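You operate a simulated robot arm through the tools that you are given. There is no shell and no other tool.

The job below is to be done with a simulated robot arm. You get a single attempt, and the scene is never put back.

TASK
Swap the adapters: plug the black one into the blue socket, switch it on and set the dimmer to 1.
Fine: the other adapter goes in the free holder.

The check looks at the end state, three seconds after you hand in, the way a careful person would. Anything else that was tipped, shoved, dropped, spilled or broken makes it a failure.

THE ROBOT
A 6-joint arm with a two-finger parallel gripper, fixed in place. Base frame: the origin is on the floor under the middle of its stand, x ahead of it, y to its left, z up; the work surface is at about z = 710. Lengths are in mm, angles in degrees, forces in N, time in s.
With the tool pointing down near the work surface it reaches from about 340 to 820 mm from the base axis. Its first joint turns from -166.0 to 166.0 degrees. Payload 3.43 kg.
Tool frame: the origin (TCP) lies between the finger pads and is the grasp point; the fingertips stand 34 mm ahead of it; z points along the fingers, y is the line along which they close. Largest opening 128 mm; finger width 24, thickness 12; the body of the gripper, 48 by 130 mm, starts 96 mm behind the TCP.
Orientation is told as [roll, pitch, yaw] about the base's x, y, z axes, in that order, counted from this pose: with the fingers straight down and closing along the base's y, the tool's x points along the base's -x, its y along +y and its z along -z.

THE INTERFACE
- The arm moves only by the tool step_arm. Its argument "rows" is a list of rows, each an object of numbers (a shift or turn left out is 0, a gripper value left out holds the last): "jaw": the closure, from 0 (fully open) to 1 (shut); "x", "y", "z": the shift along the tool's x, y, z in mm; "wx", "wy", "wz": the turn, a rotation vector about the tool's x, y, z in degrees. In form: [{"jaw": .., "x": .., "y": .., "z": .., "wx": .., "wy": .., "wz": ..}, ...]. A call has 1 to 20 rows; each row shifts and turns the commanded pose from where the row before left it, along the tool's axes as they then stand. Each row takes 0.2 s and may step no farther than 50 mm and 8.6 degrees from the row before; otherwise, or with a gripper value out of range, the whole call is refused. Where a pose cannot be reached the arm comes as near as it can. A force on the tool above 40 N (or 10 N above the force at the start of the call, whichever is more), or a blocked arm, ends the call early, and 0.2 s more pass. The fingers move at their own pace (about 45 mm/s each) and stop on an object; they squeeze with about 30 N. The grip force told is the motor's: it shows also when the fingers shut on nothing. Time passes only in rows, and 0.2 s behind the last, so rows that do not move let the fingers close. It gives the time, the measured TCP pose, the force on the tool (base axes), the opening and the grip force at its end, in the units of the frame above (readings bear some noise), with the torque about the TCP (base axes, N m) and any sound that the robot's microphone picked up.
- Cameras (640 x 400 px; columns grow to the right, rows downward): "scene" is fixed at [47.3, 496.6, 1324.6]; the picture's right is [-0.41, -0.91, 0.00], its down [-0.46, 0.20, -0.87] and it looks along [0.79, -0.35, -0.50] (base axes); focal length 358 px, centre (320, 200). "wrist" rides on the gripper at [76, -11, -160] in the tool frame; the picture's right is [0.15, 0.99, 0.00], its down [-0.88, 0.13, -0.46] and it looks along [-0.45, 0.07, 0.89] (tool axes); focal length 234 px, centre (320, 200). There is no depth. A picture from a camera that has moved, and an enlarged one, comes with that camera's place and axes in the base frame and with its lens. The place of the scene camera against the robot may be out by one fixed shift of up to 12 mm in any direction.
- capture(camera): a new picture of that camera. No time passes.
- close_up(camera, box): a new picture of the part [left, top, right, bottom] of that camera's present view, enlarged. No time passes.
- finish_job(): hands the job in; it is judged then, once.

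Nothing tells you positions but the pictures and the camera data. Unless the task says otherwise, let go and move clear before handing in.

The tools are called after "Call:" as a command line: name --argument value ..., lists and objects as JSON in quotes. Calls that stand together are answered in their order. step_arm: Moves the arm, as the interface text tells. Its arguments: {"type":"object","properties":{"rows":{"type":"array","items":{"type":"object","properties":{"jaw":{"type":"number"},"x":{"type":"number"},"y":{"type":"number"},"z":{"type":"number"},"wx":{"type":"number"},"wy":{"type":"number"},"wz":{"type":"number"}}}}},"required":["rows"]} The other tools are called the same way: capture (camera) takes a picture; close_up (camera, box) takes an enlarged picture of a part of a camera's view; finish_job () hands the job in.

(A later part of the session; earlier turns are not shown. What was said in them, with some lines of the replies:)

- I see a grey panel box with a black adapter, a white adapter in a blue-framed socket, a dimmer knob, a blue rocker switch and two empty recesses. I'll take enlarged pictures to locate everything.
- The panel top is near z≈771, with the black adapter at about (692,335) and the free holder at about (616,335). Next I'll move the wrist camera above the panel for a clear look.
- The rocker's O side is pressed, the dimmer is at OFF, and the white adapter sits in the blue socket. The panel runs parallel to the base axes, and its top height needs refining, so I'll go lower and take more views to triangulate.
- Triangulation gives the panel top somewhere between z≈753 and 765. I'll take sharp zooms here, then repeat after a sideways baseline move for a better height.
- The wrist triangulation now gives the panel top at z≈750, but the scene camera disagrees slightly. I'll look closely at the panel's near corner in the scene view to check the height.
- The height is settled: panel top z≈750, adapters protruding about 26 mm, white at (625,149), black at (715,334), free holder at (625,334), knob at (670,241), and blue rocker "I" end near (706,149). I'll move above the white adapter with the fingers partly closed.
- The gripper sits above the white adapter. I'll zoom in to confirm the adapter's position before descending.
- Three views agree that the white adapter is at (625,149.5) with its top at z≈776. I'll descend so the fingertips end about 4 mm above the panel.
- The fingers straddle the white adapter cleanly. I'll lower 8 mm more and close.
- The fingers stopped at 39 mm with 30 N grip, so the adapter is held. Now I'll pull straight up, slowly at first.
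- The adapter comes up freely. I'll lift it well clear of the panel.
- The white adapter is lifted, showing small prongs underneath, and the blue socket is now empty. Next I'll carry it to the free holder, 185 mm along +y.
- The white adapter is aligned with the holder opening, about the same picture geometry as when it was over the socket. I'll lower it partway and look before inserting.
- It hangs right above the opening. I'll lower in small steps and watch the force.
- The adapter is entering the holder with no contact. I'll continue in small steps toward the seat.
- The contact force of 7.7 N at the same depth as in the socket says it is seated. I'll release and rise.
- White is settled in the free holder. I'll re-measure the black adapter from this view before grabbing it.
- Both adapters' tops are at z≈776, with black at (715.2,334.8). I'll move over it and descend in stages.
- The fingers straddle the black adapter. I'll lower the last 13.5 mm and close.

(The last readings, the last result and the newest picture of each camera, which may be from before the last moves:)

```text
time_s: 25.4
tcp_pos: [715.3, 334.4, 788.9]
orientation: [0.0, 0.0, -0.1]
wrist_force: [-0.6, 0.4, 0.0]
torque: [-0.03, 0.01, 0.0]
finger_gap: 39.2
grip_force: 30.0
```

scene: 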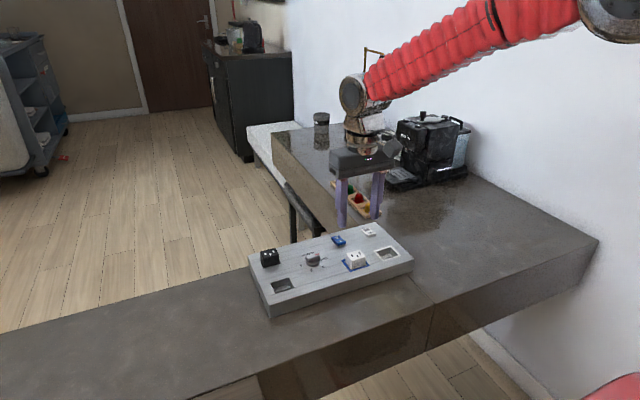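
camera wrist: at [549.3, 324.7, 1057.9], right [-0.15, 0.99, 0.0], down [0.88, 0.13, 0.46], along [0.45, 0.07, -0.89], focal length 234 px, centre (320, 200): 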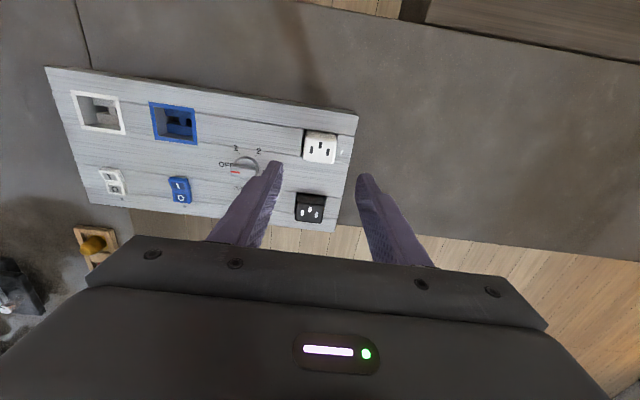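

The black adapter is held at 39 mm with 30 N. I'll pull it straight up.

Call:
step_arm --rows '[{"z": -3}, {"z": -3}, {"z": -4}, {"z": -5}, {"z": -10}, {"z": -20}, {"z": -25}, {"z": -25}, {"z": -15}, {}]'

Call:
close_up --camera "scene" --box '[200, 170, 340, 300]'

Call:
close_up --camera "wrist" --box '[240, 110, 400, 210]'

```text
time_s: 27.6
tcp_pos: [715.7, 335.2, 899.4]
orientation: [0.0, 0.0, -0.1]
wrist_force: [-0.4, 0.4, -0.9]
torque: [0.04, 0.03, 0.01]
finger_gap: 39.2
grip_force: 30.1
```

```text
3.08 times, centred on (270, 235) of scene
camera zoom: at [47.3, 496.6, 1324.6], right [-0.41, -0.91, 0.0], down [-0.46, 0.2, -0.87], along [0.79, -0.35, -0.5], focal length 1101 px, centre (474, 92)
```

zoom: 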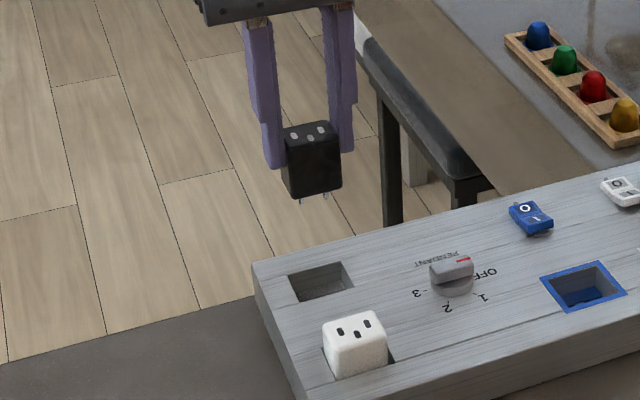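

```text
4.00 times, centred on (320, 160) of wrist
camera zoom: at [640.5, 322.7, 1059.2], right [-0.15, 0.99, 0.0], down [0.88, 0.13, 0.46], along [0.45, 0.07, -0.89], focal length 937 px, centre (320, 360)
```

zoom: 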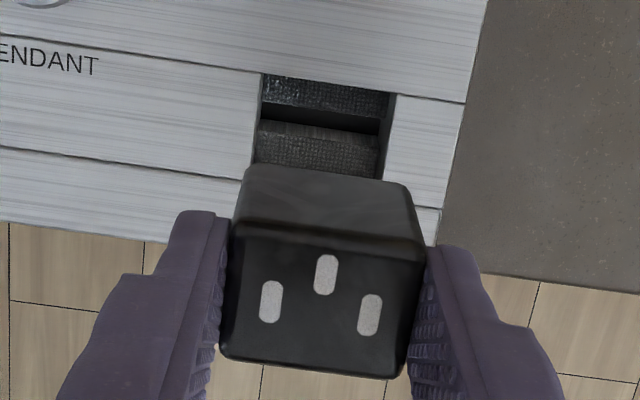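

Black is out with prongs showing. I'll carry it diagonally over to the blue socket at the same height.

Call:
step_arm --rows '[{"x": 10, "y": -20.5}, {"x": 18, "y": -37}, {"x": 20, "y": -41}, {"x": 20, "y": -41}, {"x": 15, "y": -31}, {"x": 7.35, "y": -14.6}, {}, {}]'

Call:
close_up --camera "scene" --box '[290, 170, 430, 275]'

Call:
close_up --camera "wrist" --box '[240, 110, 400, 210]'

```text
time_s: 29.4
tcp_pos: [625.7, 150.1, 899.6]
orientation: [0.0, 0.0, -0.1]
wrist_force: [-0.4, 0.1, -1.5]
torque: [0.0, -0.02, -0.02]
finger_gap: 39.0
grip_force: 30.3
```

```text
3.81 times, centred on (360, 222) of scene
camera zoom: at [47.3, 496.6, 1324.6], right [-0.41, -0.91, 0.0], down [-0.46, 0.2, -0.87], along [0.79, -0.35, -0.5], focal length 1364 px, centre (168, 114)
```

zoom: 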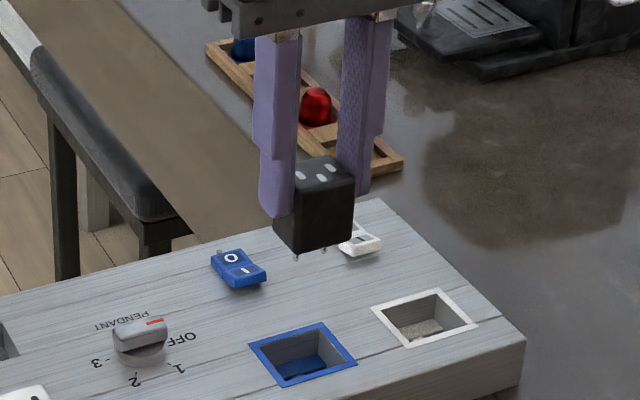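

```text
4.00 times, centred on (320, 160) of wrist
camera zoom: at [549.4, 137.6, 1059.1], right [-0.15, 0.99, 0.0], down [0.88, 0.13, 0.46], along [0.45, 0.07, -0.89], focal length 937 px, centre (320, 360)
```

zoom: 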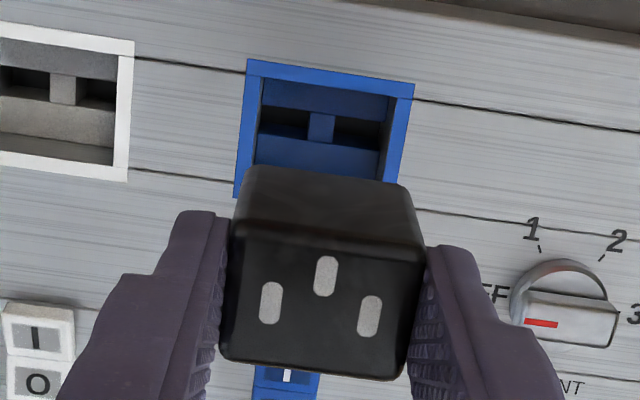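

Aligned over the blue socket within half a millimetre. I'll apply a tiny correction and lower partway.

Call:
step_arm --rows '[{"x": -0.3, "y": 0.3, "z": 20}, {"z": 20}, {"z": 20}, {"z": 7}, {}]'

Call:
close_up --camera "scene" --box '[310, 200, 420, 284]'

Call:
close_up --camera "wrist" --box '[240, 110, 400, 210]'

```text
time_s: 30.6
tcp_pos: [624.4, 149.9, 832.1]
orientation: [0.0, 0.0, 0.0]
wrist_force: [-0.1, 0.1, -1.8]
torque: [-0.03, -0.03, -0.03]
finger_gap: 39.1
grip_force: 30.3
```

```text
4.76 times, centred on (365, 242) of scene
camera zoom: at [47.3, 496.6, 1324.6], right [-0.41, -0.91, 0.0], down [-0.46, 0.2, -0.87], along [0.79, -0.35, -0.5], focal length 1704 px, centre (106, 0)
```

zoom: 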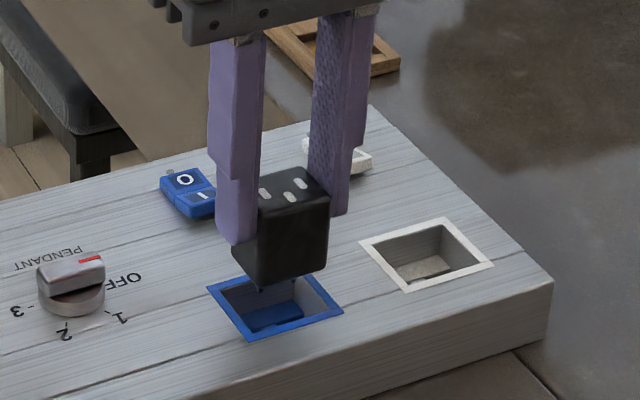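

```text
4.00 times, centred on (320, 160) of wrist
camera zoom: at [550.0, 137.4, 991.6], right [-0.15, 0.99, 0.0], down [0.88, 0.13, 0.46], along [0.45, 0.07, -0.89], focal length 937 px, centre (320, 360)
```

zoom: 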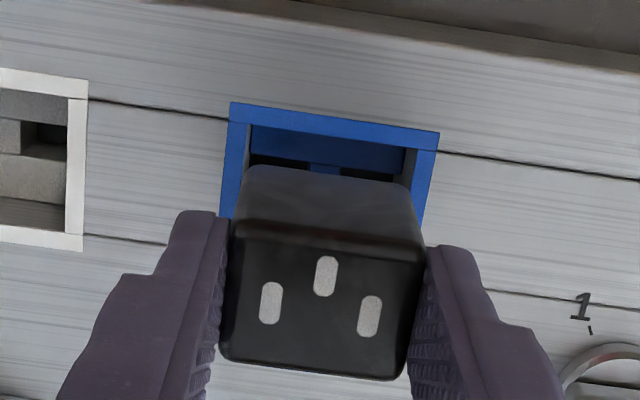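

Call:
step_arm --rows '[{"z": 4}, {"z": 4}, {"z": 4}, {"z": 4}, {"z": 4}]'

Call:
step_arm --rows '[{"z": 3}, {"z": 3}, {"z": 3}, {"z": 2}]'

Call:
close_up --camera "scene" --box '[310, 200, 420, 284]'

Call:
close_up --camera "wrist" --box '[240, 110, 400, 210]'

```text
time_s: 31.8
tcp_pos: [625.8, 150.0, 812.3]
orientation: [0.0, 0.1, 0.0]
wrist_force: [-0.9, 0.1, -1.1]
torque: [-0.06, 0.01, 0.03]
finger_gap: 38.9
grip_force: 29.9
```

```text
time_s: 32.8
tcp_pos: [625.1, 148.8, 800.9]
orientation: [0.0, 0.0, 0.0]
wrist_force: [-0.2, -0.3, -1.0]
torque: [-0.01, 0.0, 0.0]
finger_gap: 38.9
grip_force: 29.8
```

```text
4.76 times, centred on (365, 242) of scene
camera zoom: at [47.3, 496.6, 1324.6], right [-0.41, -0.91, 0.0], down [-0.46, 0.2, -0.87], along [0.79, -0.35, -0.5], focal length 1704 px, centre (106, 0)
```

zoom: 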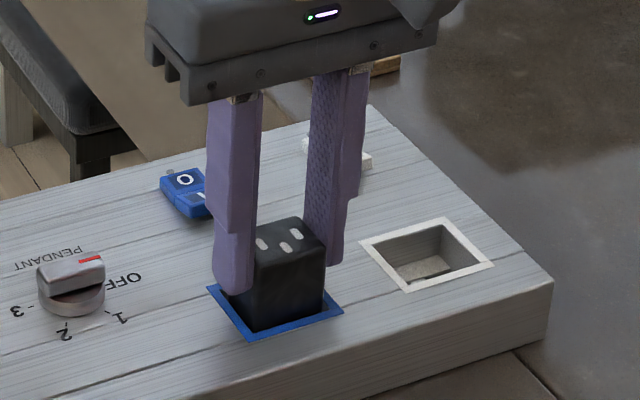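

```text
4.00 times, centred on (320, 160) of wrist
camera zoom: at [550.1, 137.5, 960.7], right [-0.15, 0.99, 0.0], down [0.88, 0.13, 0.46], along [0.45, 0.07, -0.89], focal length 937 px, centre (320, 360)
```

zoom: 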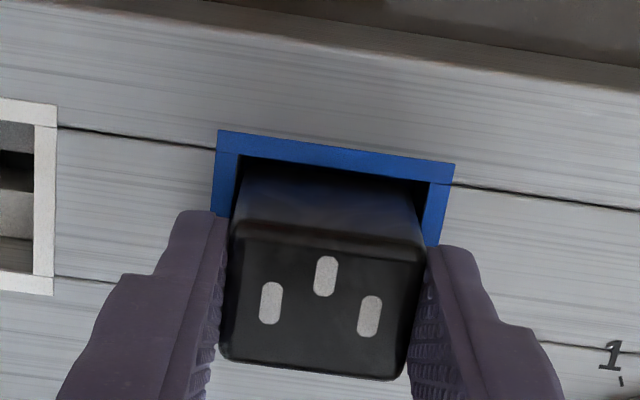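

It's entering the blue socket centred with no contact force. I'll continue in small steps to the seat.

Call:
step_arm --rows '[{"z": 2}, {"z": 2}, {"z": 2}, {"z": 2}]'

Call:
step_arm --rows '[{"z": 1}, {"z": 1}]'

Call:
step_arm --rows '[{"z": 1}, {"z": 0.5}]'

```text
time_s: 33.8
tcp_pos: [624.7, 149.8, 792.8]
orientation: [0.0, -0.1, 0.0]
wrist_force: [-0.4, 0.3, -0.6]
torque: [-0.01, -0.03, 0.01]
finger_gap: 39.0
grip_force: 30.0
```

```text
time_s: 34.4
tcp_pos: [626.0, 149.7, 790.8]
orientation: [0.0, 0.0, 0.0]
wrist_force: [-0.4, 1.0, -0.6]
torque: [-0.01, 0.0, 0.02]
finger_gap: 39.2
grip_force: 30.3
```

```text
time_s: 35.0
tcp_pos: [624.9, 150.0, 789.0]
orientation: [0.0, 0.0, 0.0]
wrist_force: [-0.4, -0.5, -1.0]
torque: [0.02, 0.02, 0.01]
finger_gap: 39.0
grip_force: 29.9
```

Call:
step_arm --rows '[{"z": 0.5}, {"z": 0.5}]'

Call:
close_up --camera "scene" --box '[310, 200, 420, 284]'

Call:
close_up --camera "wrist" --box '[240, 110, 400, 210]'

```text
time_s: 35.6
tcp_pos: [626.1, 148.8, 788.5]
orientation: [0.0, 0.0, 0.0]
wrist_force: [-0.3, -0.4, 0.1]
torque: [0.02, 0.02, 0.0]
finger_gap: 38.9
grip_force: 30.5
```

```text
4.76 times, centred on (365, 242) of scene
camera zoom: at [47.3, 496.6, 1324.6], right [-0.41, -0.91, 0.0], down [-0.46, 0.2, -0.87], along [0.79, -0.35, -0.5], focal length 1704 px, centre (106, 0)
```

zoom: 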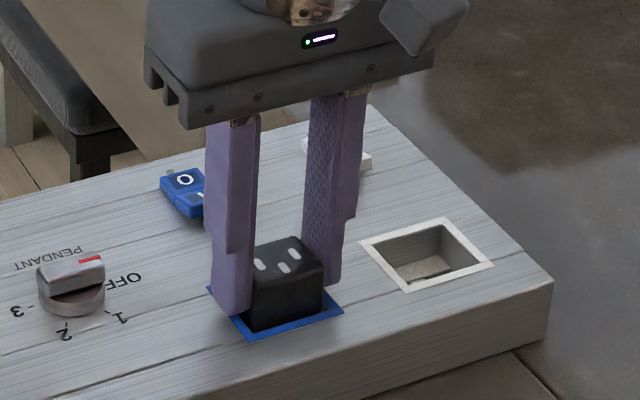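

```text
4.00 times, centred on (320, 160) of wrist
camera zoom: at [550.1, 137.9, 948.4], right [-0.15, 0.99, 0.0], down [0.88, 0.13, 0.46], along [0.45, 0.07, -0.89], focal length 937 px, centre (320, 360)
```

zoom: 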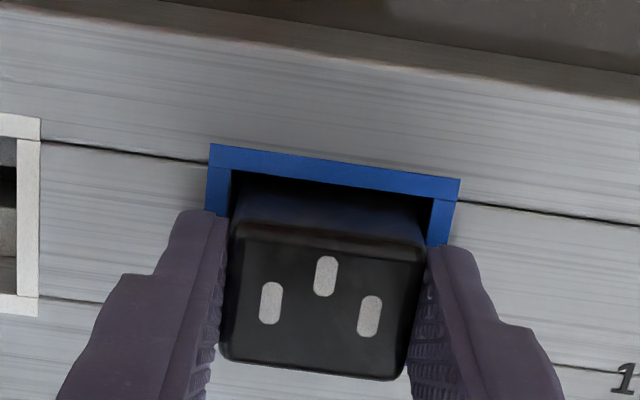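

Call:
step_arm --rows '[{"z": 0.5}, {}]'

Call:
step_arm --rows '[{"z": 0.5}, {}]'

```text
time_s: 36.2
tcp_pos: [625.4, 150.8, 789.4]
orientation: [0.1, 0.1, -0.1]
wrist_force: [-2.2, 0.5, 5.1]
torque: [0.0, 0.11, 0.01]
finger_gap: 38.9
grip_force: 30.2
```

```text
time_s: 36.8
tcp_pos: [626.0, 149.3, 788.6]
orientation: [0.0, 0.0, 0.0]
wrist_force: [-3.7, -0.9, 13.6]
torque: [-0.07, 0.31, 0.01]
finger_gap: 38.9
grip_force: 30.4
```

Contact builds up at the seated depth (13.6 N). I'll press slightly more to be sure it's fully seated, then release and rise.

Call:
step_arm --rows '[{"z": 0.4}, {}]'

Call:
step_arm --rows '[{"z": -0.9}, {"jaw": 0.5}, {}, {}, {}, {"z": -5}, {"z": -15}, {"z": -30}, {"z": -30}, {"z": -30}, {}]'

Call:
close_up --camera "scene" --box '[240, 205, 420, 317]'

Call:
close_up --camera "wrist" --box '[270, 110, 370, 172]'

```text
time_s: 37.4
tcp_pos: [625.7, 150.0, 788.0]
orientation: [-0.1, -0.1, 0.1]
wrist_force: [-4.5, 0.2, 22.6]
torque: [-0.02, 0.26, 0.0]
finger_gap: 38.9
grip_force: 30.0
```

```text
time_s: 39.8
tcp_pos: [624.9, 150.5, 898.1]
orientation: [-0.1, 0.0, 0.0]
wrist_force: [0.4, 0.0, 0.2]
torque: [0.01, 0.0, 0.02]
finger_gap: 64.1
grip_force: 0.0
```

```text
3.56 times, centred on (330, 261) of scene
camera zoom: at [47.3, 496.6, 1324.6], right [-0.41, -0.91, 0.0], down [-0.46, 0.2, -0.87], along [0.79, -0.35, -0.5], focal length 1273 px, centre (284, -17)
```

zoom: 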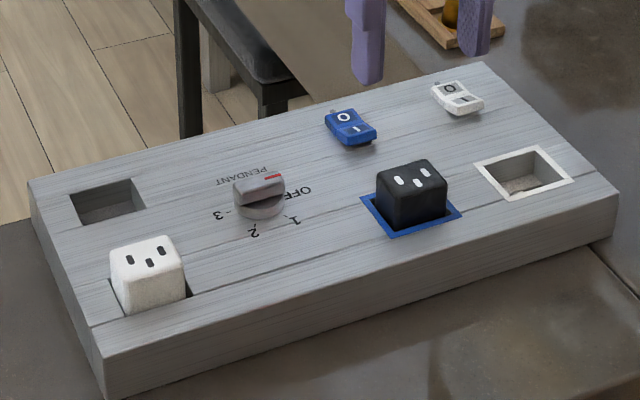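

```text
6.40 times, centred on (320, 141) of wrist
camera zoom: at [550.1, 137.5, 1058.1], right [-0.15, 0.99, 0.0], down [0.88, 0.13, 0.46], along [0.45, 0.07, -0.89], focal length 1499 px, centre (320, 578)
```

zoom: 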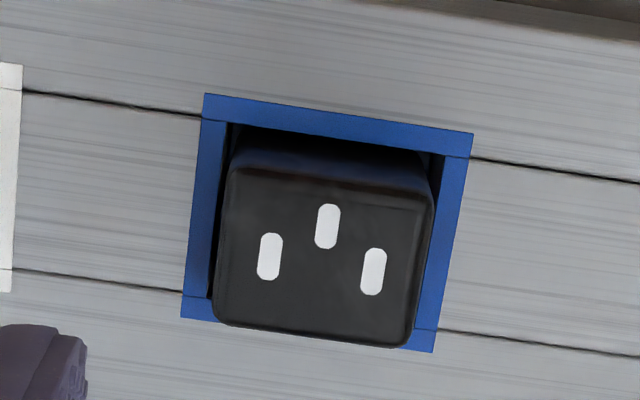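

Black is plugged into the blue socket, seated just as the white one was. Next I'll inspect the blue rocker closely for its geometry.

Call:
close_up --camera "wrist" --box '[290, 180, 340, 230]'

Call:
close_up --camera "scene" --box '[320, 225, 370, 256]'

```text
8.00 times, centred on (315, 205) of wrist
camera zoom: at [550.1, 137.5, 1058.1], right [-0.15, 0.99, 0.0], down [0.88, 0.13, 0.46], along [0.45, 0.07, -0.89], focal length 1873 px, centre (360, 160)
```

zoom: 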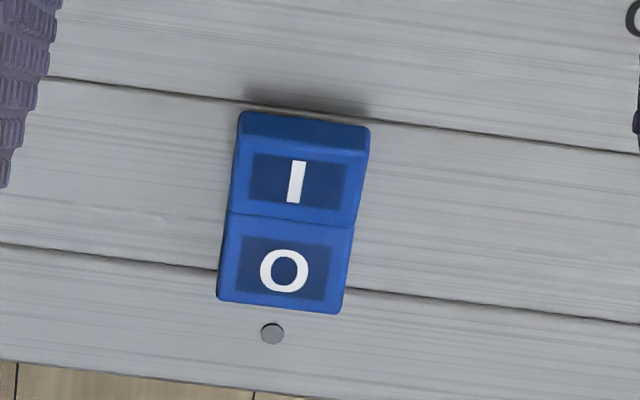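

```text
12.80 times, centred on (345, 240) of scene
camera zoom: at [47.3, 496.6, 1324.6], right [-0.41, -0.91, 0.0], down [-0.46, 0.2, -0.87], along [0.79, -0.35, -0.5], focal length 4581 px, centre (0, -318)
```

zoom: 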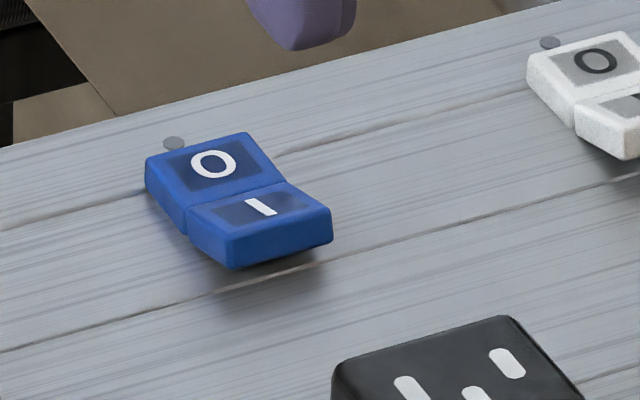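

The rocker's hinge is at about (716,150), and its raised I end is at x≈697 and z≈763. I'll close the jaws, go above the I end, and come down gently.

Call:
step_arm --rows '[{"jaw": 1.0, "x": -20, "y": 0.5}, {"x": -25}, {"x": -20}, {"x": -8.8}, {}, {}, {"z": 25}, {"z": 25}, {"z": 20}, {"z": 18}, {}]'

Call:
capture --camera "wrist"

Call:
close_up --camera "scene" --box '[300, 195, 400, 257]'

```text
time_s: 42.2
tcp_pos: [698.9, 149.4, 809.2]
orientation: [0.1, 0.0, 0.1]
wrist_force: [-0.4, 0.0, -0.4]
torque: [0.01, -0.02, -0.01]
finger_gap: 0.0
grip_force: 29.7
```

```text
taken
camera wrist: at [624.0, 138.2, 969.7], right [-0.15, 0.99, 0.0], down [0.88, 0.13, 0.46], along [0.45, 0.07, -0.89], focal length 234 px, centre (320, 200)
```

wrist: 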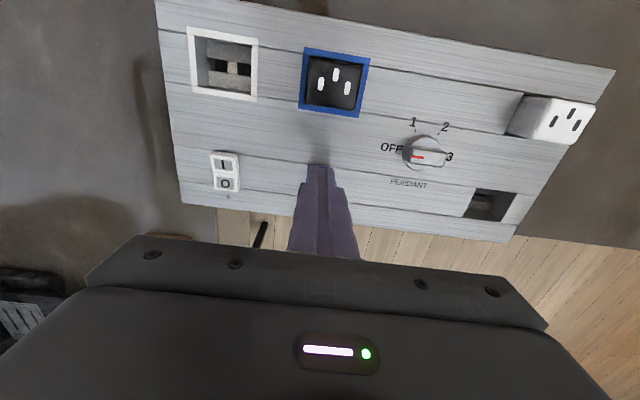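

```text
6.40 times, centred on (350, 226) of scene
camera zoom: at [47.3, 496.6, 1324.6], right [-0.41, -0.91, 0.0], down [-0.46, 0.2, -0.87], along [0.79, -0.35, -0.5], focal length 2291 px, centre (128, 34)
```

zoom: 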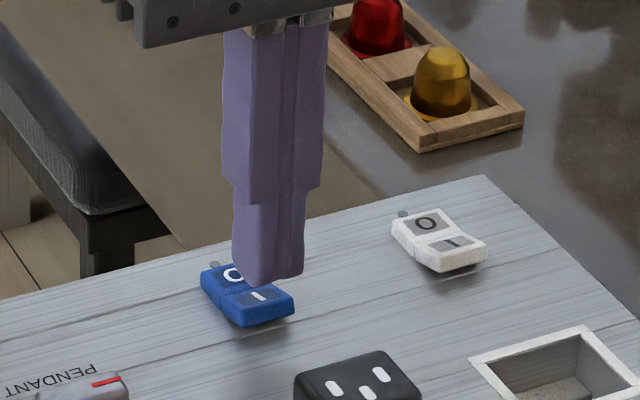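

The closed fingertips are above the I end. I'll lower in small steps, watching for contact and a click.

Call:
step_arm --rows '[{"z": 4}, {"z": 4}, {"z": 2}, {"z": 1}]'

Call:
step_arm --rows '[{"z": 1}, {}]'

Call:
step_arm --rows '[{"z": 1}, {}]'

Call:
close_up --camera "scene" --box '[300, 195, 400, 257]'

```text
time_s: 43.2
tcp_pos: [699.1, 151.6, 799.9]
orientation: [0.0, 0.0, 0.0]
wrist_force: [-0.5, -0.2, 0.4]
torque: [0.0, 0.0, 0.05]
finger_gap: 0.0
grip_force: 29.6
```

```text
time_s: 43.8
tcp_pos: [698.4, 150.4, 797.5]
orientation: [0.0, -0.1, 0.0]
wrist_force: [0.0, 0.2, -0.9]
torque: [-0.01, -0.02, -0.02]
finger_gap: 0.0
grip_force: 29.8
```

```text
time_s: 44.4
tcp_pos: [699.4, 150.5, 796.7]
orientation: [-0.1, 0.0, 0.0]
wrist_force: [0.6, -0.9, -0.2]
torque: [0.0, 0.02, 0.02]
finger_gap: 0.1
grip_force: 30.3
```

```text
6.40 times, centred on (350, 226) of scene
camera zoom: at [47.3, 496.6, 1324.6], right [-0.41, -0.91, 0.0], down [-0.46, 0.2, -0.87], along [0.79, -0.35, -0.5], focal length 2291 px, centre (128, 34)
```

zoom: 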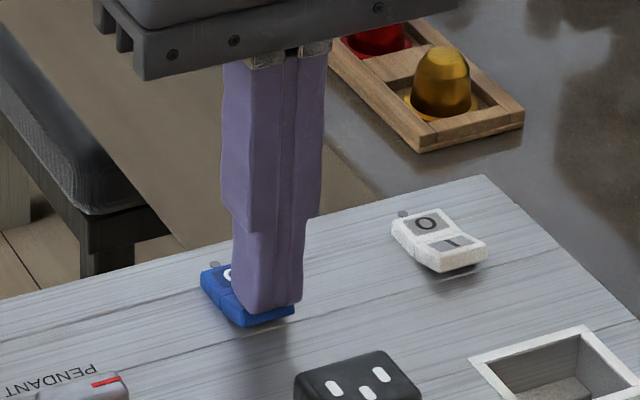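

Call:
step_arm --rows '[{"z": 1}, {}]'

Call:
step_arm --rows '[{"z": 1}, {}]'

Call:
step_arm --rows '[{"z": 1}, {}]'

Call:
close_up --camera "scene" --box '[300, 195, 400, 257]'

```text
time_s: 45.0
tcp_pos: [699.3, 150.6, 795.2]
orientation: [0.0, 0.0, -0.1]
wrist_force: [-1.8, 0.2, 2.5]
torque: [-0.02, 0.12, 0.02]
finger_gap: 0.0
grip_force: 29.4
```

```text
time_s: 45.6
tcp_pos: [699.1, 150.5, 794.1]
orientation: [0.1, 0.0, 0.0]
wrist_force: [1.0, 1.3, 0.3]
torque: [0.0, -0.02, 0.03]
finger_gap: 0.0
grip_force: 29.9
```

```text
time_s: 46.2
tcp_pos: [697.8, 150.5, 793.7]
orientation: [0.0, 0.0, 0.0]
wrist_force: [-0.6, -0.7, 0.2]
torque: [-0.02, 0.0, 0.03]
finger_gap: 0.0
grip_force: 30.6
heard: click
```

```text
6.40 times, centred on (350, 226) of scene
camera zoom: at [47.3, 496.6, 1324.6], right [-0.41, -0.91, 0.0], down [-0.46, 0.2, -0.87], along [0.79, -0.35, -0.5], focal length 2291 px, centre (128, 34)
```

zoom: 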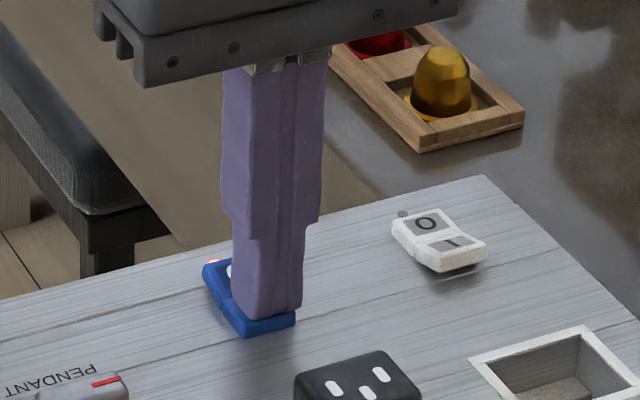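

A click was heard, and there's a glow at the lamp beside the switch. I'll rise straight up and check the rocker and its lamp.

Call:
step_arm --rows '[{"z": -10}, {"z": -20}, {"z": -30}, {"z": -30}, {"z": -15}, {}]'

Call:
close_up --camera "scene" --box '[310, 215, 390, 265]'

Call:
capture --camera "scene"

Call:
capture --camera "wrist"

```text
time_s: 47.6
tcp_pos: [697.5, 150.1, 898.9]
orientation: [0.0, 0.0, 0.0]
wrist_force: [0.4, 1.5, 0.7]
torque: [-0.02, -0.01, 0.02]
finger_gap: 0.0
grip_force: 29.6
```

```text
8.00 times, centred on (350, 240) of scene
camera zoom: at [47.3, 496.6, 1324.6], right [-0.41, -0.91, 0.0], down [-0.46, 0.2, -0.87], along [0.79, -0.35, -0.5], focal length 2863 px, centre (80, -120)
```

zoom: 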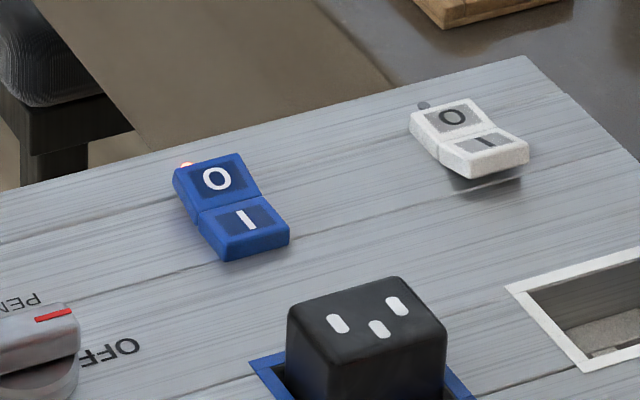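

```text
taken
```

scene: 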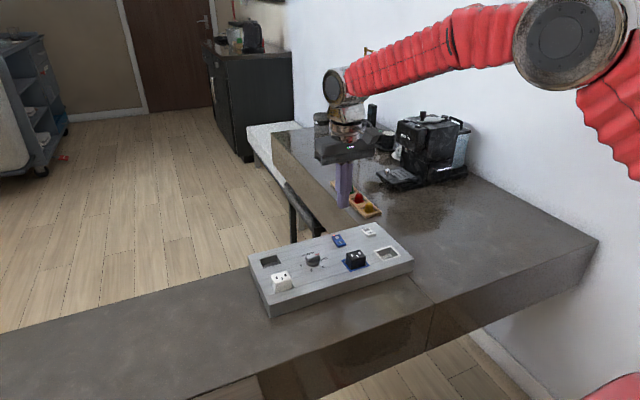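

```text
taken
camera wrist: at [623.5, 138.5, 1059.6], right [-0.15, 0.99, 0.0], down [0.88, 0.13, 0.46], along [0.45, 0.07, -0.89], focal length 234 px, centre (320, 200)
```

wrist: 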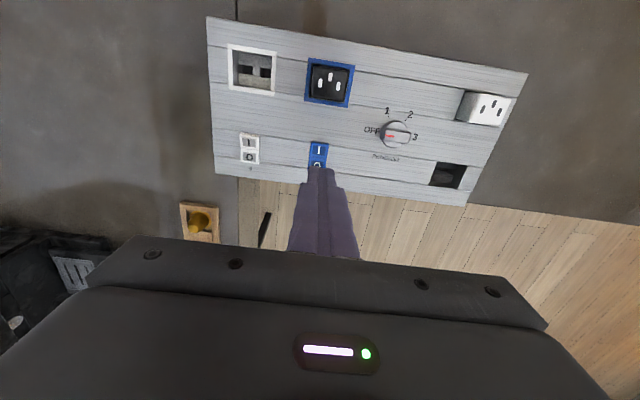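

The blue rocker is on and its lamp is lit. Now the dimmer, so I'll measure the knob precisely.

Call:
close_up --camera "wrist" --box '[355, 95, 435, 170]'

Call:
close_up --camera "scene" --box '[285, 235, 345, 285]'

```text
5.33 times, centred on (395, 132) of wrist
camera zoom: at [623.5, 138.5, 1059.6], right [-0.15, 0.99, 0.0], down [0.88, 0.13, 0.46], along [0.45, 0.07, -0.89], focal length 1249 px, centre (-80, 560)
```

zoom: 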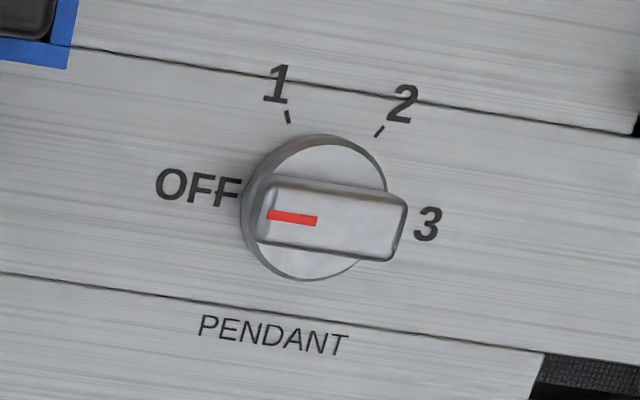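

```text
8.00 times, centred on (315, 260) of scene
camera zoom: at [47.3, 496.6, 1324.6], right [-0.41, -0.91, 0.0], down [-0.46, 0.2, -0.87], along [0.79, -0.35, -0.5], focal length 2863 px, centre (360, -280)
```

zoom: 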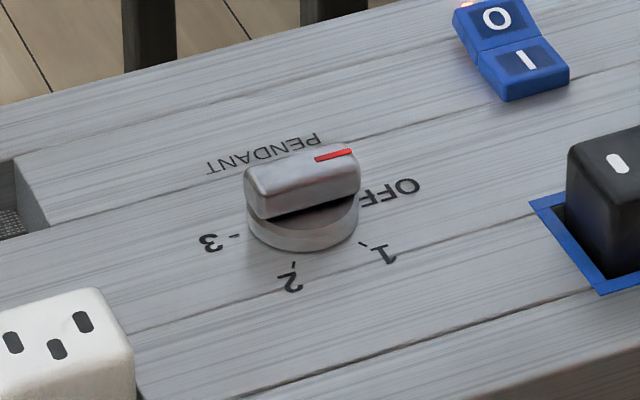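

The bar of the knob lies along y, about 33×13 mm, with its centre near (670,241) and top at z≈770. I'll move over it and turn the gripper 90° so the fingers close on the bar's sides.

Call:
step_arm --rows '[{"jaw": 0.66, "x": 9.6, "y": 30}, {"x": 9.6, "y": 31}, {"x": 9.6, "y": 30}, {}, {"wz": -8.2}, {"wz": -8.2}, {"wz": -8.2}, {"wz": -8.2}, {"wz": -8.2}, {"wz": -8.2}, {"wz": -8.2}, {"wz": -8.2}, {"wz": -8.2}, {"wz": -8.2}, {"wz": -8.0}, {}]'

Call:
capture --camera "wrist"

Call:
capture --camera "scene"

```text
time_s: 51.0
tcp_pos: [669.8, 240.9, 899.3]
orientation: [0.0, -0.1, 90.0]
wrist_force: [-0.9, -0.6, -0.8]
torque: [-0.01, 0.02, -0.01]
finger_gap: 43.6
grip_force: 0.0
```

```text
taken
camera wrist: at [682.0, 164.5, 1058.6], right [-0.99, -0.15, 0.0], down [-0.13, 0.88, 0.46], along [-0.07, 0.45, -0.89], focal length 234 px, centre (320, 200)
```

wrist: 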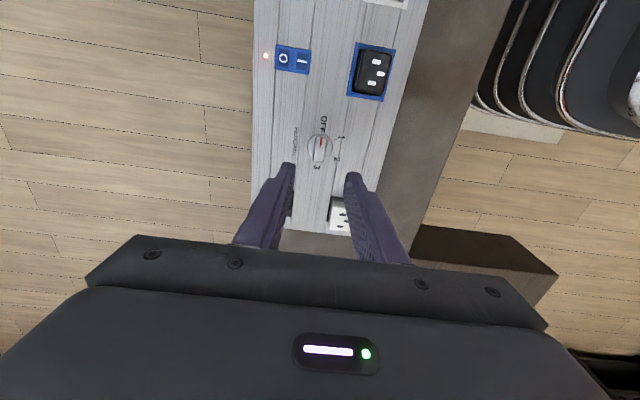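

```text
taken
```

scene: 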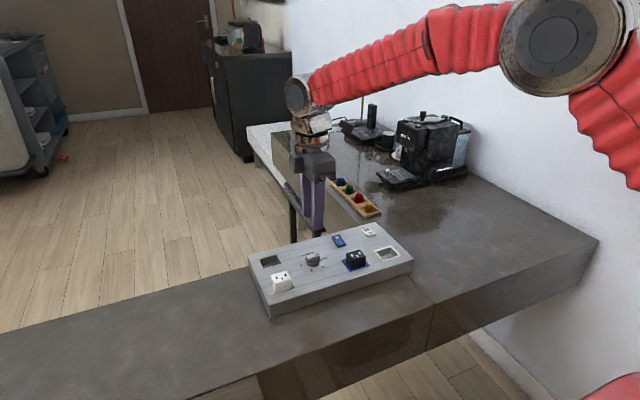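

Call:
close_up --camera "wrist" --box '[280, 110, 360, 180]'

```text
5.71 times, centred on (320, 145) of wrist
camera zoom: at [682.0, 164.5, 1058.6], right [-0.99, -0.15, 0.0], down [-0.13, 0.88, 0.46], along [-0.07, 0.45, -0.89], focal length 1338 px, centre (320, 514)
```

zoom: 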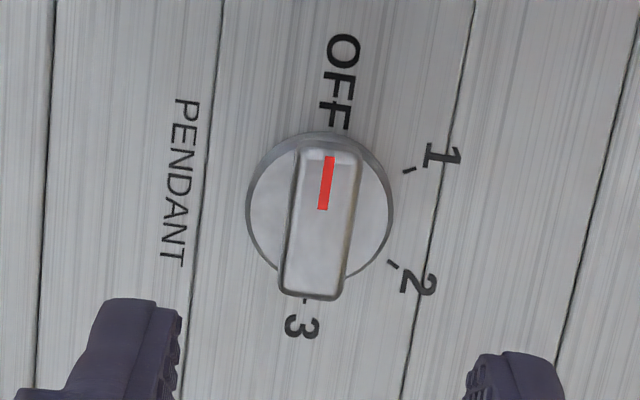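

The knob centre is confirmed within a millimetre of the tool axis. I'll descend most of the way and check.

Call:
step_arm --rows '[{"x": -0.6, "y": -0.3, "z": 25}, {"z": 25}, {"z": 20}, {"z": 15}, {"z": 5}, {}]'

Call:
close_up --camera "wrist" --box '[240, 110, 400, 210]'

Call:
close_up --camera "scene" --box '[270, 215, 350, 275]'

```text
time_s: 52.4
tcp_pos: [670.6, 240.9, 808.1]
orientation: [0.1, 0.0, 90.0]
wrist_force: [-0.6, -0.3, 0.1]
torque: [-0.03, -0.01, -0.05]
finger_gap: 43.5
grip_force: 0.0
```

```text
4.00 times, centred on (320, 160) of wrist
camera zoom: at [682.5, 164.9, 968.5], right [-0.99, -0.15, 0.0], down [-0.13, 0.88, 0.46], along [-0.07, 0.45, -0.89], focal length 937 px, centre (320, 360)
```

zoom: 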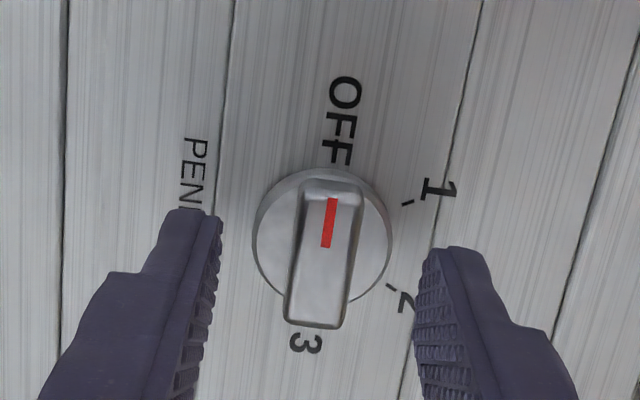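

```text
6.67 times, centred on (310, 245) of scene
camera zoom: at [47.3, 496.6, 1324.6], right [-0.41, -0.91, 0.0], down [-0.46, 0.2, -0.87], along [0.79, -0.35, -0.5], focal length 2386 px, centre (387, -100)
```

zoom: 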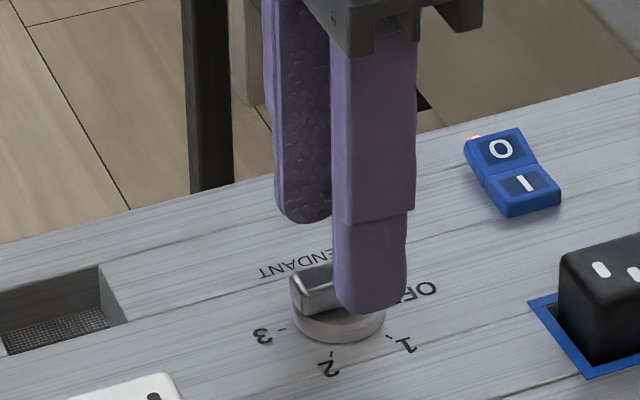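

The fingers are centred either side of the bar. I'll go down 14 mm and close on the bar.

Call:
step_arm --rows '[{"z": 5}, {"z": 5}, {"z": 4}, {}]'

Call:
step_arm --rows '[{"jaw": 0.95}, {}, {}, {}, {}]'

Call:
close_up --camera "wrist" --box '[240, 110, 400, 210]'

Call:
close_up --camera "scene" --box '[270, 215, 350, 275]'

```text
time_s: 53.4
tcp_pos: [669.9, 241.0, 794.0]
orientation: [0.0, 0.0, 90.0]
wrist_force: [0.8, -0.9, 0.0]
torque: [0.01, 0.02, 0.03]
finger_gap: 43.5
grip_force: 0.1
```

```text
time_s: 54.6
tcp_pos: [670.6, 241.5, 793.4]
orientation: [0.1, 0.0, 90.0]
wrist_force: [-5.8, -0.5, 0.6]
torque: [-0.05, 0.13, 0.0]
finger_gap: 14.8
grip_force: 45.3
```

```text
4.00 times, centred on (320, 160) of wrist
camera zoom: at [682.1, 165.0, 954.6], right [-0.99, -0.15, 0.0], down [-0.13, 0.88, 0.46], along [-0.07, 0.45, -0.89], focal length 937 px, centre (320, 360)
```

zoom: 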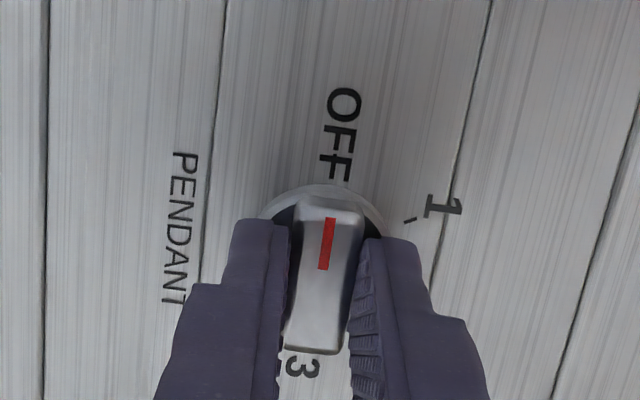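

```text
6.67 times, centred on (310, 245) of scene
camera zoom: at [47.3, 496.6, 1324.6], right [-0.41, -0.91, 0.0], down [-0.46, 0.2, -0.87], along [0.79, -0.35, -0.5], focal length 2386 px, centre (387, -100)
```

zoom: 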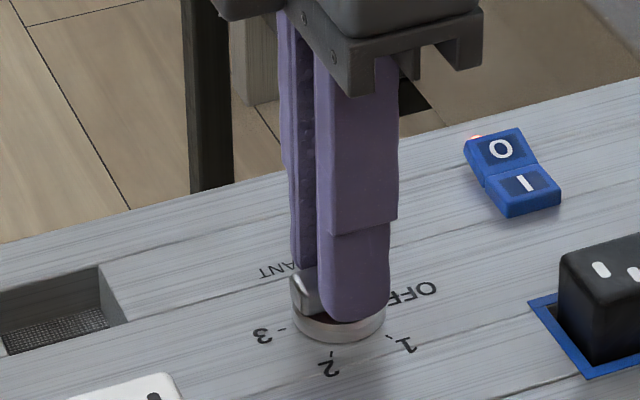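

The bar is gripped (14.8 mm). I'll relieve the small side load, then turn the knob clockwise toward 1 in small steps.

Call:
step_arm --rows '[{"y": 0.3}, {"wz": 4}, {"wz": 4}, {"wz": 4}]'

Call:
close_up --camera "wrist" --box '[240, 110, 400, 210]'

```text
time_s: 55.6
tcp_pos: [670.7, 241.4, 794.9]
orientation: [0.0, 0.0, 77.9]
wrist_force: [-5.2, -4.4, 1.5]
torque: [0.2, 0.04, 0.02]
finger_gap: 15.1
grip_force: 44.5
```

```text
4.00 times, centred on (320, 160) of wrist
camera zoom: at [665.7, 164.4, 954.7], right [-1.0, 0.06, 0.0], down [0.06, 0.89, 0.46], along [0.03, 0.45, -0.89], focal length 937 px, centre (320, 360)
```

zoom: 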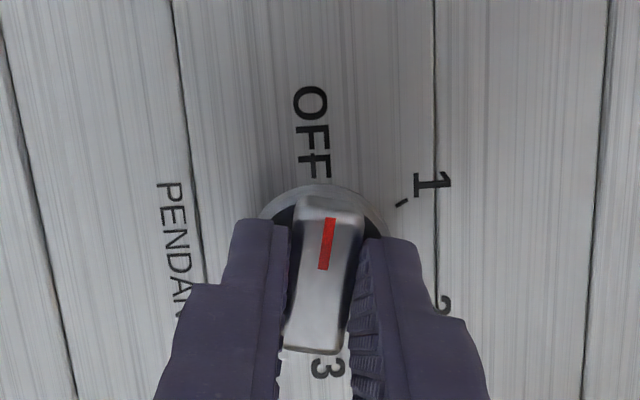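

The knob follows the gripper. I'll keep turning in small steps, easing the side load a little.

Call:
step_arm --rows '[{"x": 0.3, "y": 0.2, "wz": 4}, {"wz": 4}, {"wz": 4}, {"wz": 4}]'

Call:
step_arm --rows '[{"wz": 4}, {"wz": 4}, {"wz": 4}, {"wz": 4}]'

Call:
close_up --camera "wrist" --box '[240, 110, 400, 210]'

```text
time_s: 56.6
tcp_pos: [669.3, 240.7, 795.4]
orientation: [0.0, -0.1, 61.9]
wrist_force: [-2.2, 0.7, -5.1]
torque: [0.12, -0.13, -0.03]
finger_gap: 14.7
grip_force: 44.9
```

```text
time_s: 57.6
tcp_pos: [669.1, 241.5, 795.7]
orientation: [0.0, 0.1, 46.0]
wrist_force: [-4.9, 2.9, -6.3]
torque: [1.06, -0.82, 0.03]
finger_gap: 15.0
grip_force: 44.9
```

```text
4.00 times, centred on (320, 160) of wrist
camera zoom: at [625.8, 178.6, 954.7], right [-0.81, 0.58, 0.0], down [0.52, 0.72, 0.46], along [0.26, 0.37, -0.89], focal length 937 px, centre (320, 360)
```

zoom: 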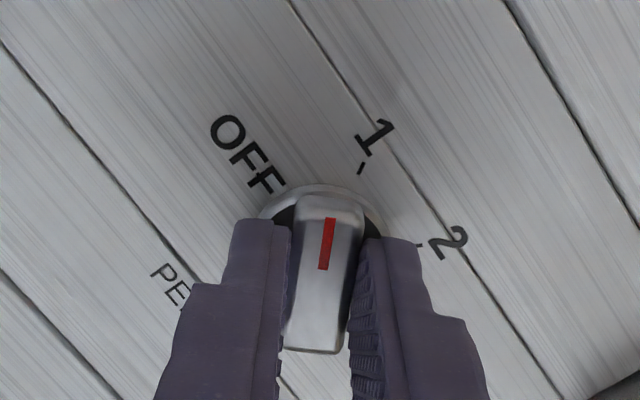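

The knob is nearly at 1, but a twisting torque has built up in the grip. I'll release to relax it, look, and then re-grip for the remaining angle.

Call:
step_arm --rows '[{"jaw": 0.72}, {}, {}, {}]'

Call:
close_up --camera "wrist" --box '[240, 110, 400, 210]'

Call:
close_up --camera "scene" --box '[270, 215, 350, 275]'

```text
time_s: 58.6
tcp_pos: [668.8, 241.7, 794.8]
orientation: [0.0, 0.1, 46.0]
wrist_force: [-0.5, -0.1, -0.3]
torque: [0.0, 0.02, -0.04]
finger_gap: 35.9
grip_force: 0.0
```

```text
4.00 times, centred on (320, 160) of wrist
camera zoom: at [626.0, 178.3, 954.8], right [-0.81, 0.58, 0.0], down [0.52, 0.72, 0.46], along [0.26, 0.37, -0.89], focal length 937 px, centre (320, 360)
```

zoom: 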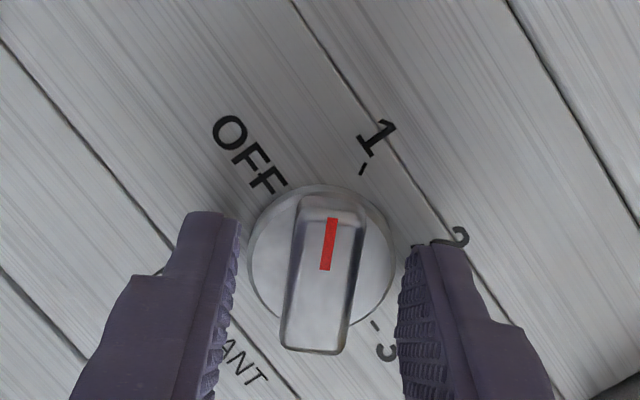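

```text
6.67 times, centred on (310, 245) of scene
camera zoom: at [47.3, 496.6, 1324.6], right [-0.41, -0.91, 0.0], down [-0.46, 0.2, -0.87], along [0.79, -0.35, -0.5], focal length 2386 px, centre (387, -100)
```

zoom: 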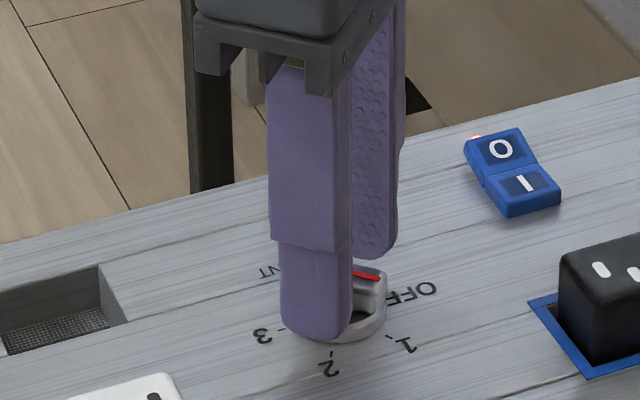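

The knob stayed where I turned it (about 44° along), and the torque is gone. I'll re-grip and turn the remaining 16°.

Call:
step_arm --rows '[{"jaw": 0.92, "x": 0.3}, {}, {}, {}]'

Call:
step_arm --rows '[{"wz": 4}, {"wz": 4}]'

Call:
step_arm --rows '[{"wz": 4}, {"wz": 4}]'

Call:
close_up --camera "wrist" --box '[240, 110, 400, 210]'

```text
time_s: 59.6
tcp_pos: [669.4, 241.2, 794.7]
orientation: [0.0, 0.0, 45.9]
wrist_force: [-2.2, 2.8, -0.8]
torque: [0.05, 0.13, -0.04]
finger_gap: 15.0
grip_force: 44.8
```

```text
time_s: 60.2
tcp_pos: [669.5, 241.8, 795.2]
orientation: [0.0, 0.0, 38.0]
wrist_force: [-0.4, 5.5, 0.2]
torque: [-0.56, 0.97, 0.01]
finger_gap: 14.9
grip_force: 44.8
```

```text
time_s: 60.8
tcp_pos: [670.2, 241.4, 794.4]
orientation: [-0.1, -0.1, 30.0]
wrist_force: [-4.3, 6.9, -2.6]
torque: [0.32, -0.11, 0.03]
finger_gap: 14.7
grip_force: 45.2
```

```text
4.00 times, centred on (320, 160) of wrist
camera zoom: at [610.0, 193.3, 954.8], right [-0.62, 0.78, 0.0], down [0.7, 0.55, 0.46], along [0.36, 0.28, -0.89], focal length 937 px, centre (320, 360)
```

zoom: 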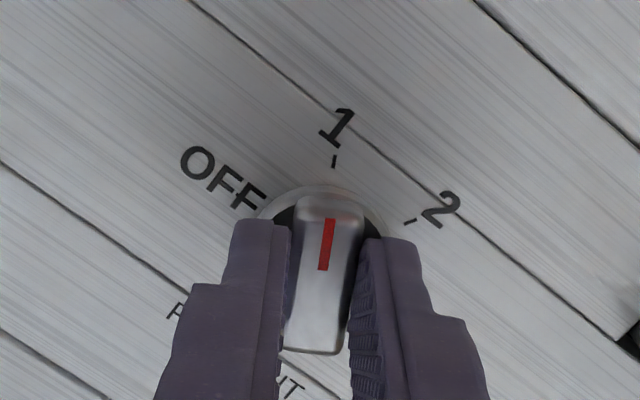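

The pointer lines up with the tick at 1. I'll release and rise straight up, then verify.

Call:
step_arm --rows '[{"jaw": 0.68}, {}, {}, {}, {"z": -5}, {"z": -15}, {"z": -30}, {"z": -30}, {"z": -30}, {}]'

Call:
capture --camera "wrist"

Call:
close_up --camera "wrist" --box '[280, 110, 360, 180]'

Call:
close_up --camera "scene" --box '[285, 235, 345, 285]'

```text
time_s: 63.0
tcp_pos: [669.6, 241.4, 905.3]
orientation: [0.0, 0.0, 30.0]
wrist_force: [0.4, 0.3, -0.8]
torque: [-0.01, -0.02, 0.0]
finger_gap: 41.0
grip_force: 0.0
```

```text
taken
camera wrist: at [609.4, 193.0, 1065.1], right [-0.62, 0.78, 0.0], down [0.7, 0.55, 0.46], along [0.36, 0.28, -0.89], focal length 234 px, centre (320, 200)
```

wrist: 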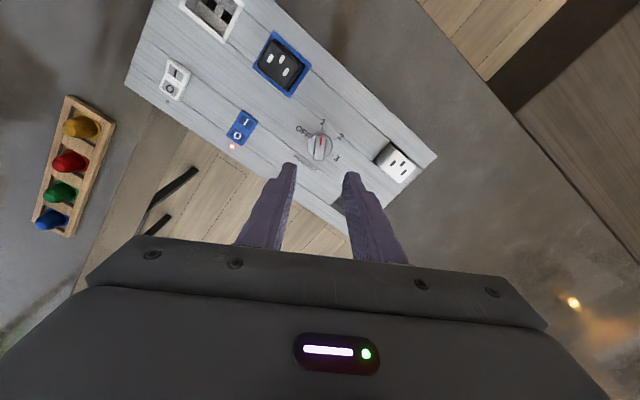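

```text
5.71 times, centred on (320, 145) of wrist
camera zoom: at [609.4, 193.0, 1065.1], right [-0.62, 0.78, 0.0], down [0.7, 0.55, 0.46], along [0.36, 0.28, -0.89], focal length 1338 px, centre (320, 514)
```

zoom: 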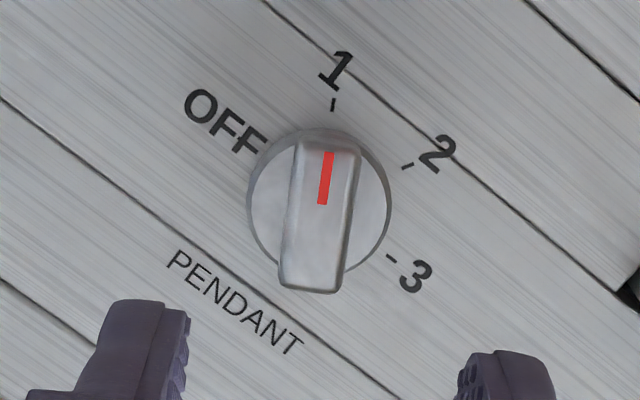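

```text
8.00 times, centred on (315, 260) of scene
camera zoom: at [47.3, 496.6, 1324.6], right [-0.41, -0.91, 0.0], down [-0.46, 0.2, -0.87], along [0.79, -0.35, -0.5], focal length 2863 px, centre (360, -280)
```

zoom: 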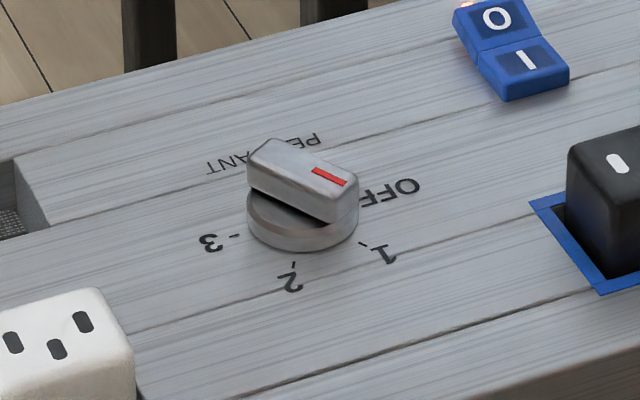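

The dimmer points at 1, and the tick geometry confirms a 60° turn. I'll move the arm clear and take final pictures of everything.

Call:
step_arm --rows '[{"z": -30}, {"z": -40}, {"z": -40}, {"x": 30, "y": 20}, {"x": 40, "y": 20}, {"x": 40, "y": 20}, {}]'

Call:
capture --camera "scene"

Call:
close_up --camera "scene" --box '[240, 205, 420, 317]'

Call:
capture --camera "wrist"

```text
time_s: 64.6
tcp_pos: [544.1, 239.2, 1015.0]
orientation: [-0.1, 0.0, 30.0]
wrist_force: [0.3, 0.5, 0.7]
torque: [0.0, 0.0, 0.01]
finger_gap: 41.0
grip_force: 0.0
```

```text
taken
```

scene: 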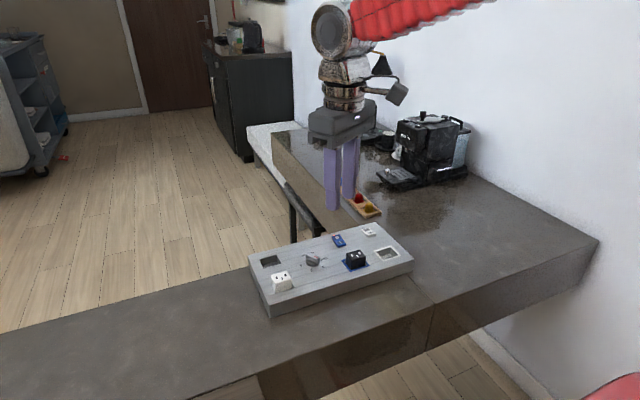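

```text
3.56 times, centred on (330, 261) of scene
camera zoom: at [47.3, 496.6, 1324.6], right [-0.41, -0.91, 0.0], down [-0.46, 0.2, -0.87], along [0.79, -0.35, -0.5], focal length 1273 px, centre (284, -17)
```

zoom: 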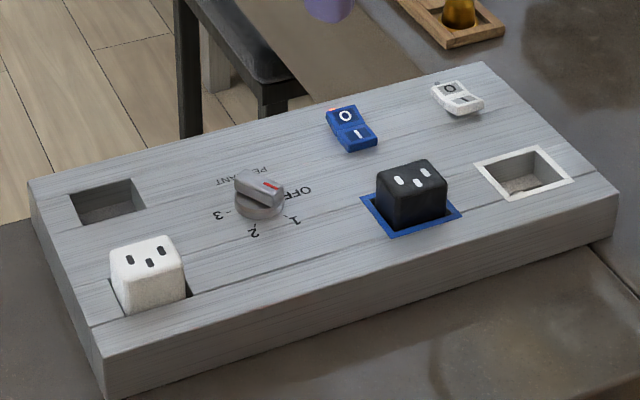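

```text
taken
camera wrist: at [485.0, 190.1, 1175.0], right [-0.62, 0.78, 0.0], down [0.7, 0.55, 0.46], along [0.36, 0.28, -0.89], focal length 234 px, centre (320, 200)
```

wrist: 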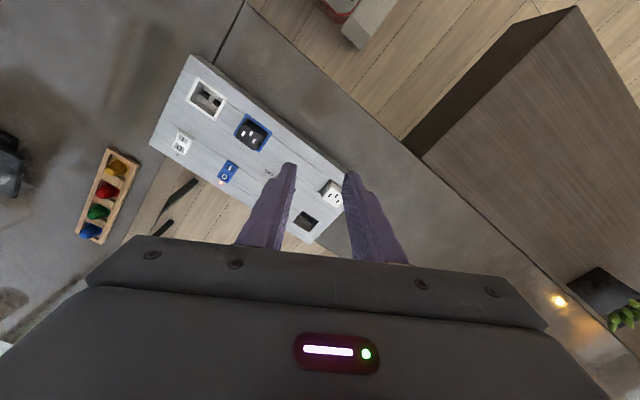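

Everything is in place: black is plugged into the blue socket, the blue switch is on with its lamp lit, the dimmer is at 1, and white is in the free holder. The panel is undisturbed and the arm is clear, so I'm handing in.

Call:
finish_job

```text
The job is handed in.
```

The adapters are swapped and the job is handed in; the final pictures showed everything in place.

- **Black adapter:** it is plugged into the blue socket and seated at the same depth the white one was.
- **White adapter:** it is in the holder that was free at the start. It sits about 1.5 mm off centre but is fully down.
- **Switch:** I heard the blue rocker click when I pressed it, and its lamp is lit.
- **Dimmer:** the pointer lines up with the 1 mark.

The arm let go and moved clear, and nothing else on the table appeared disturbed. I don't have the result of the check.
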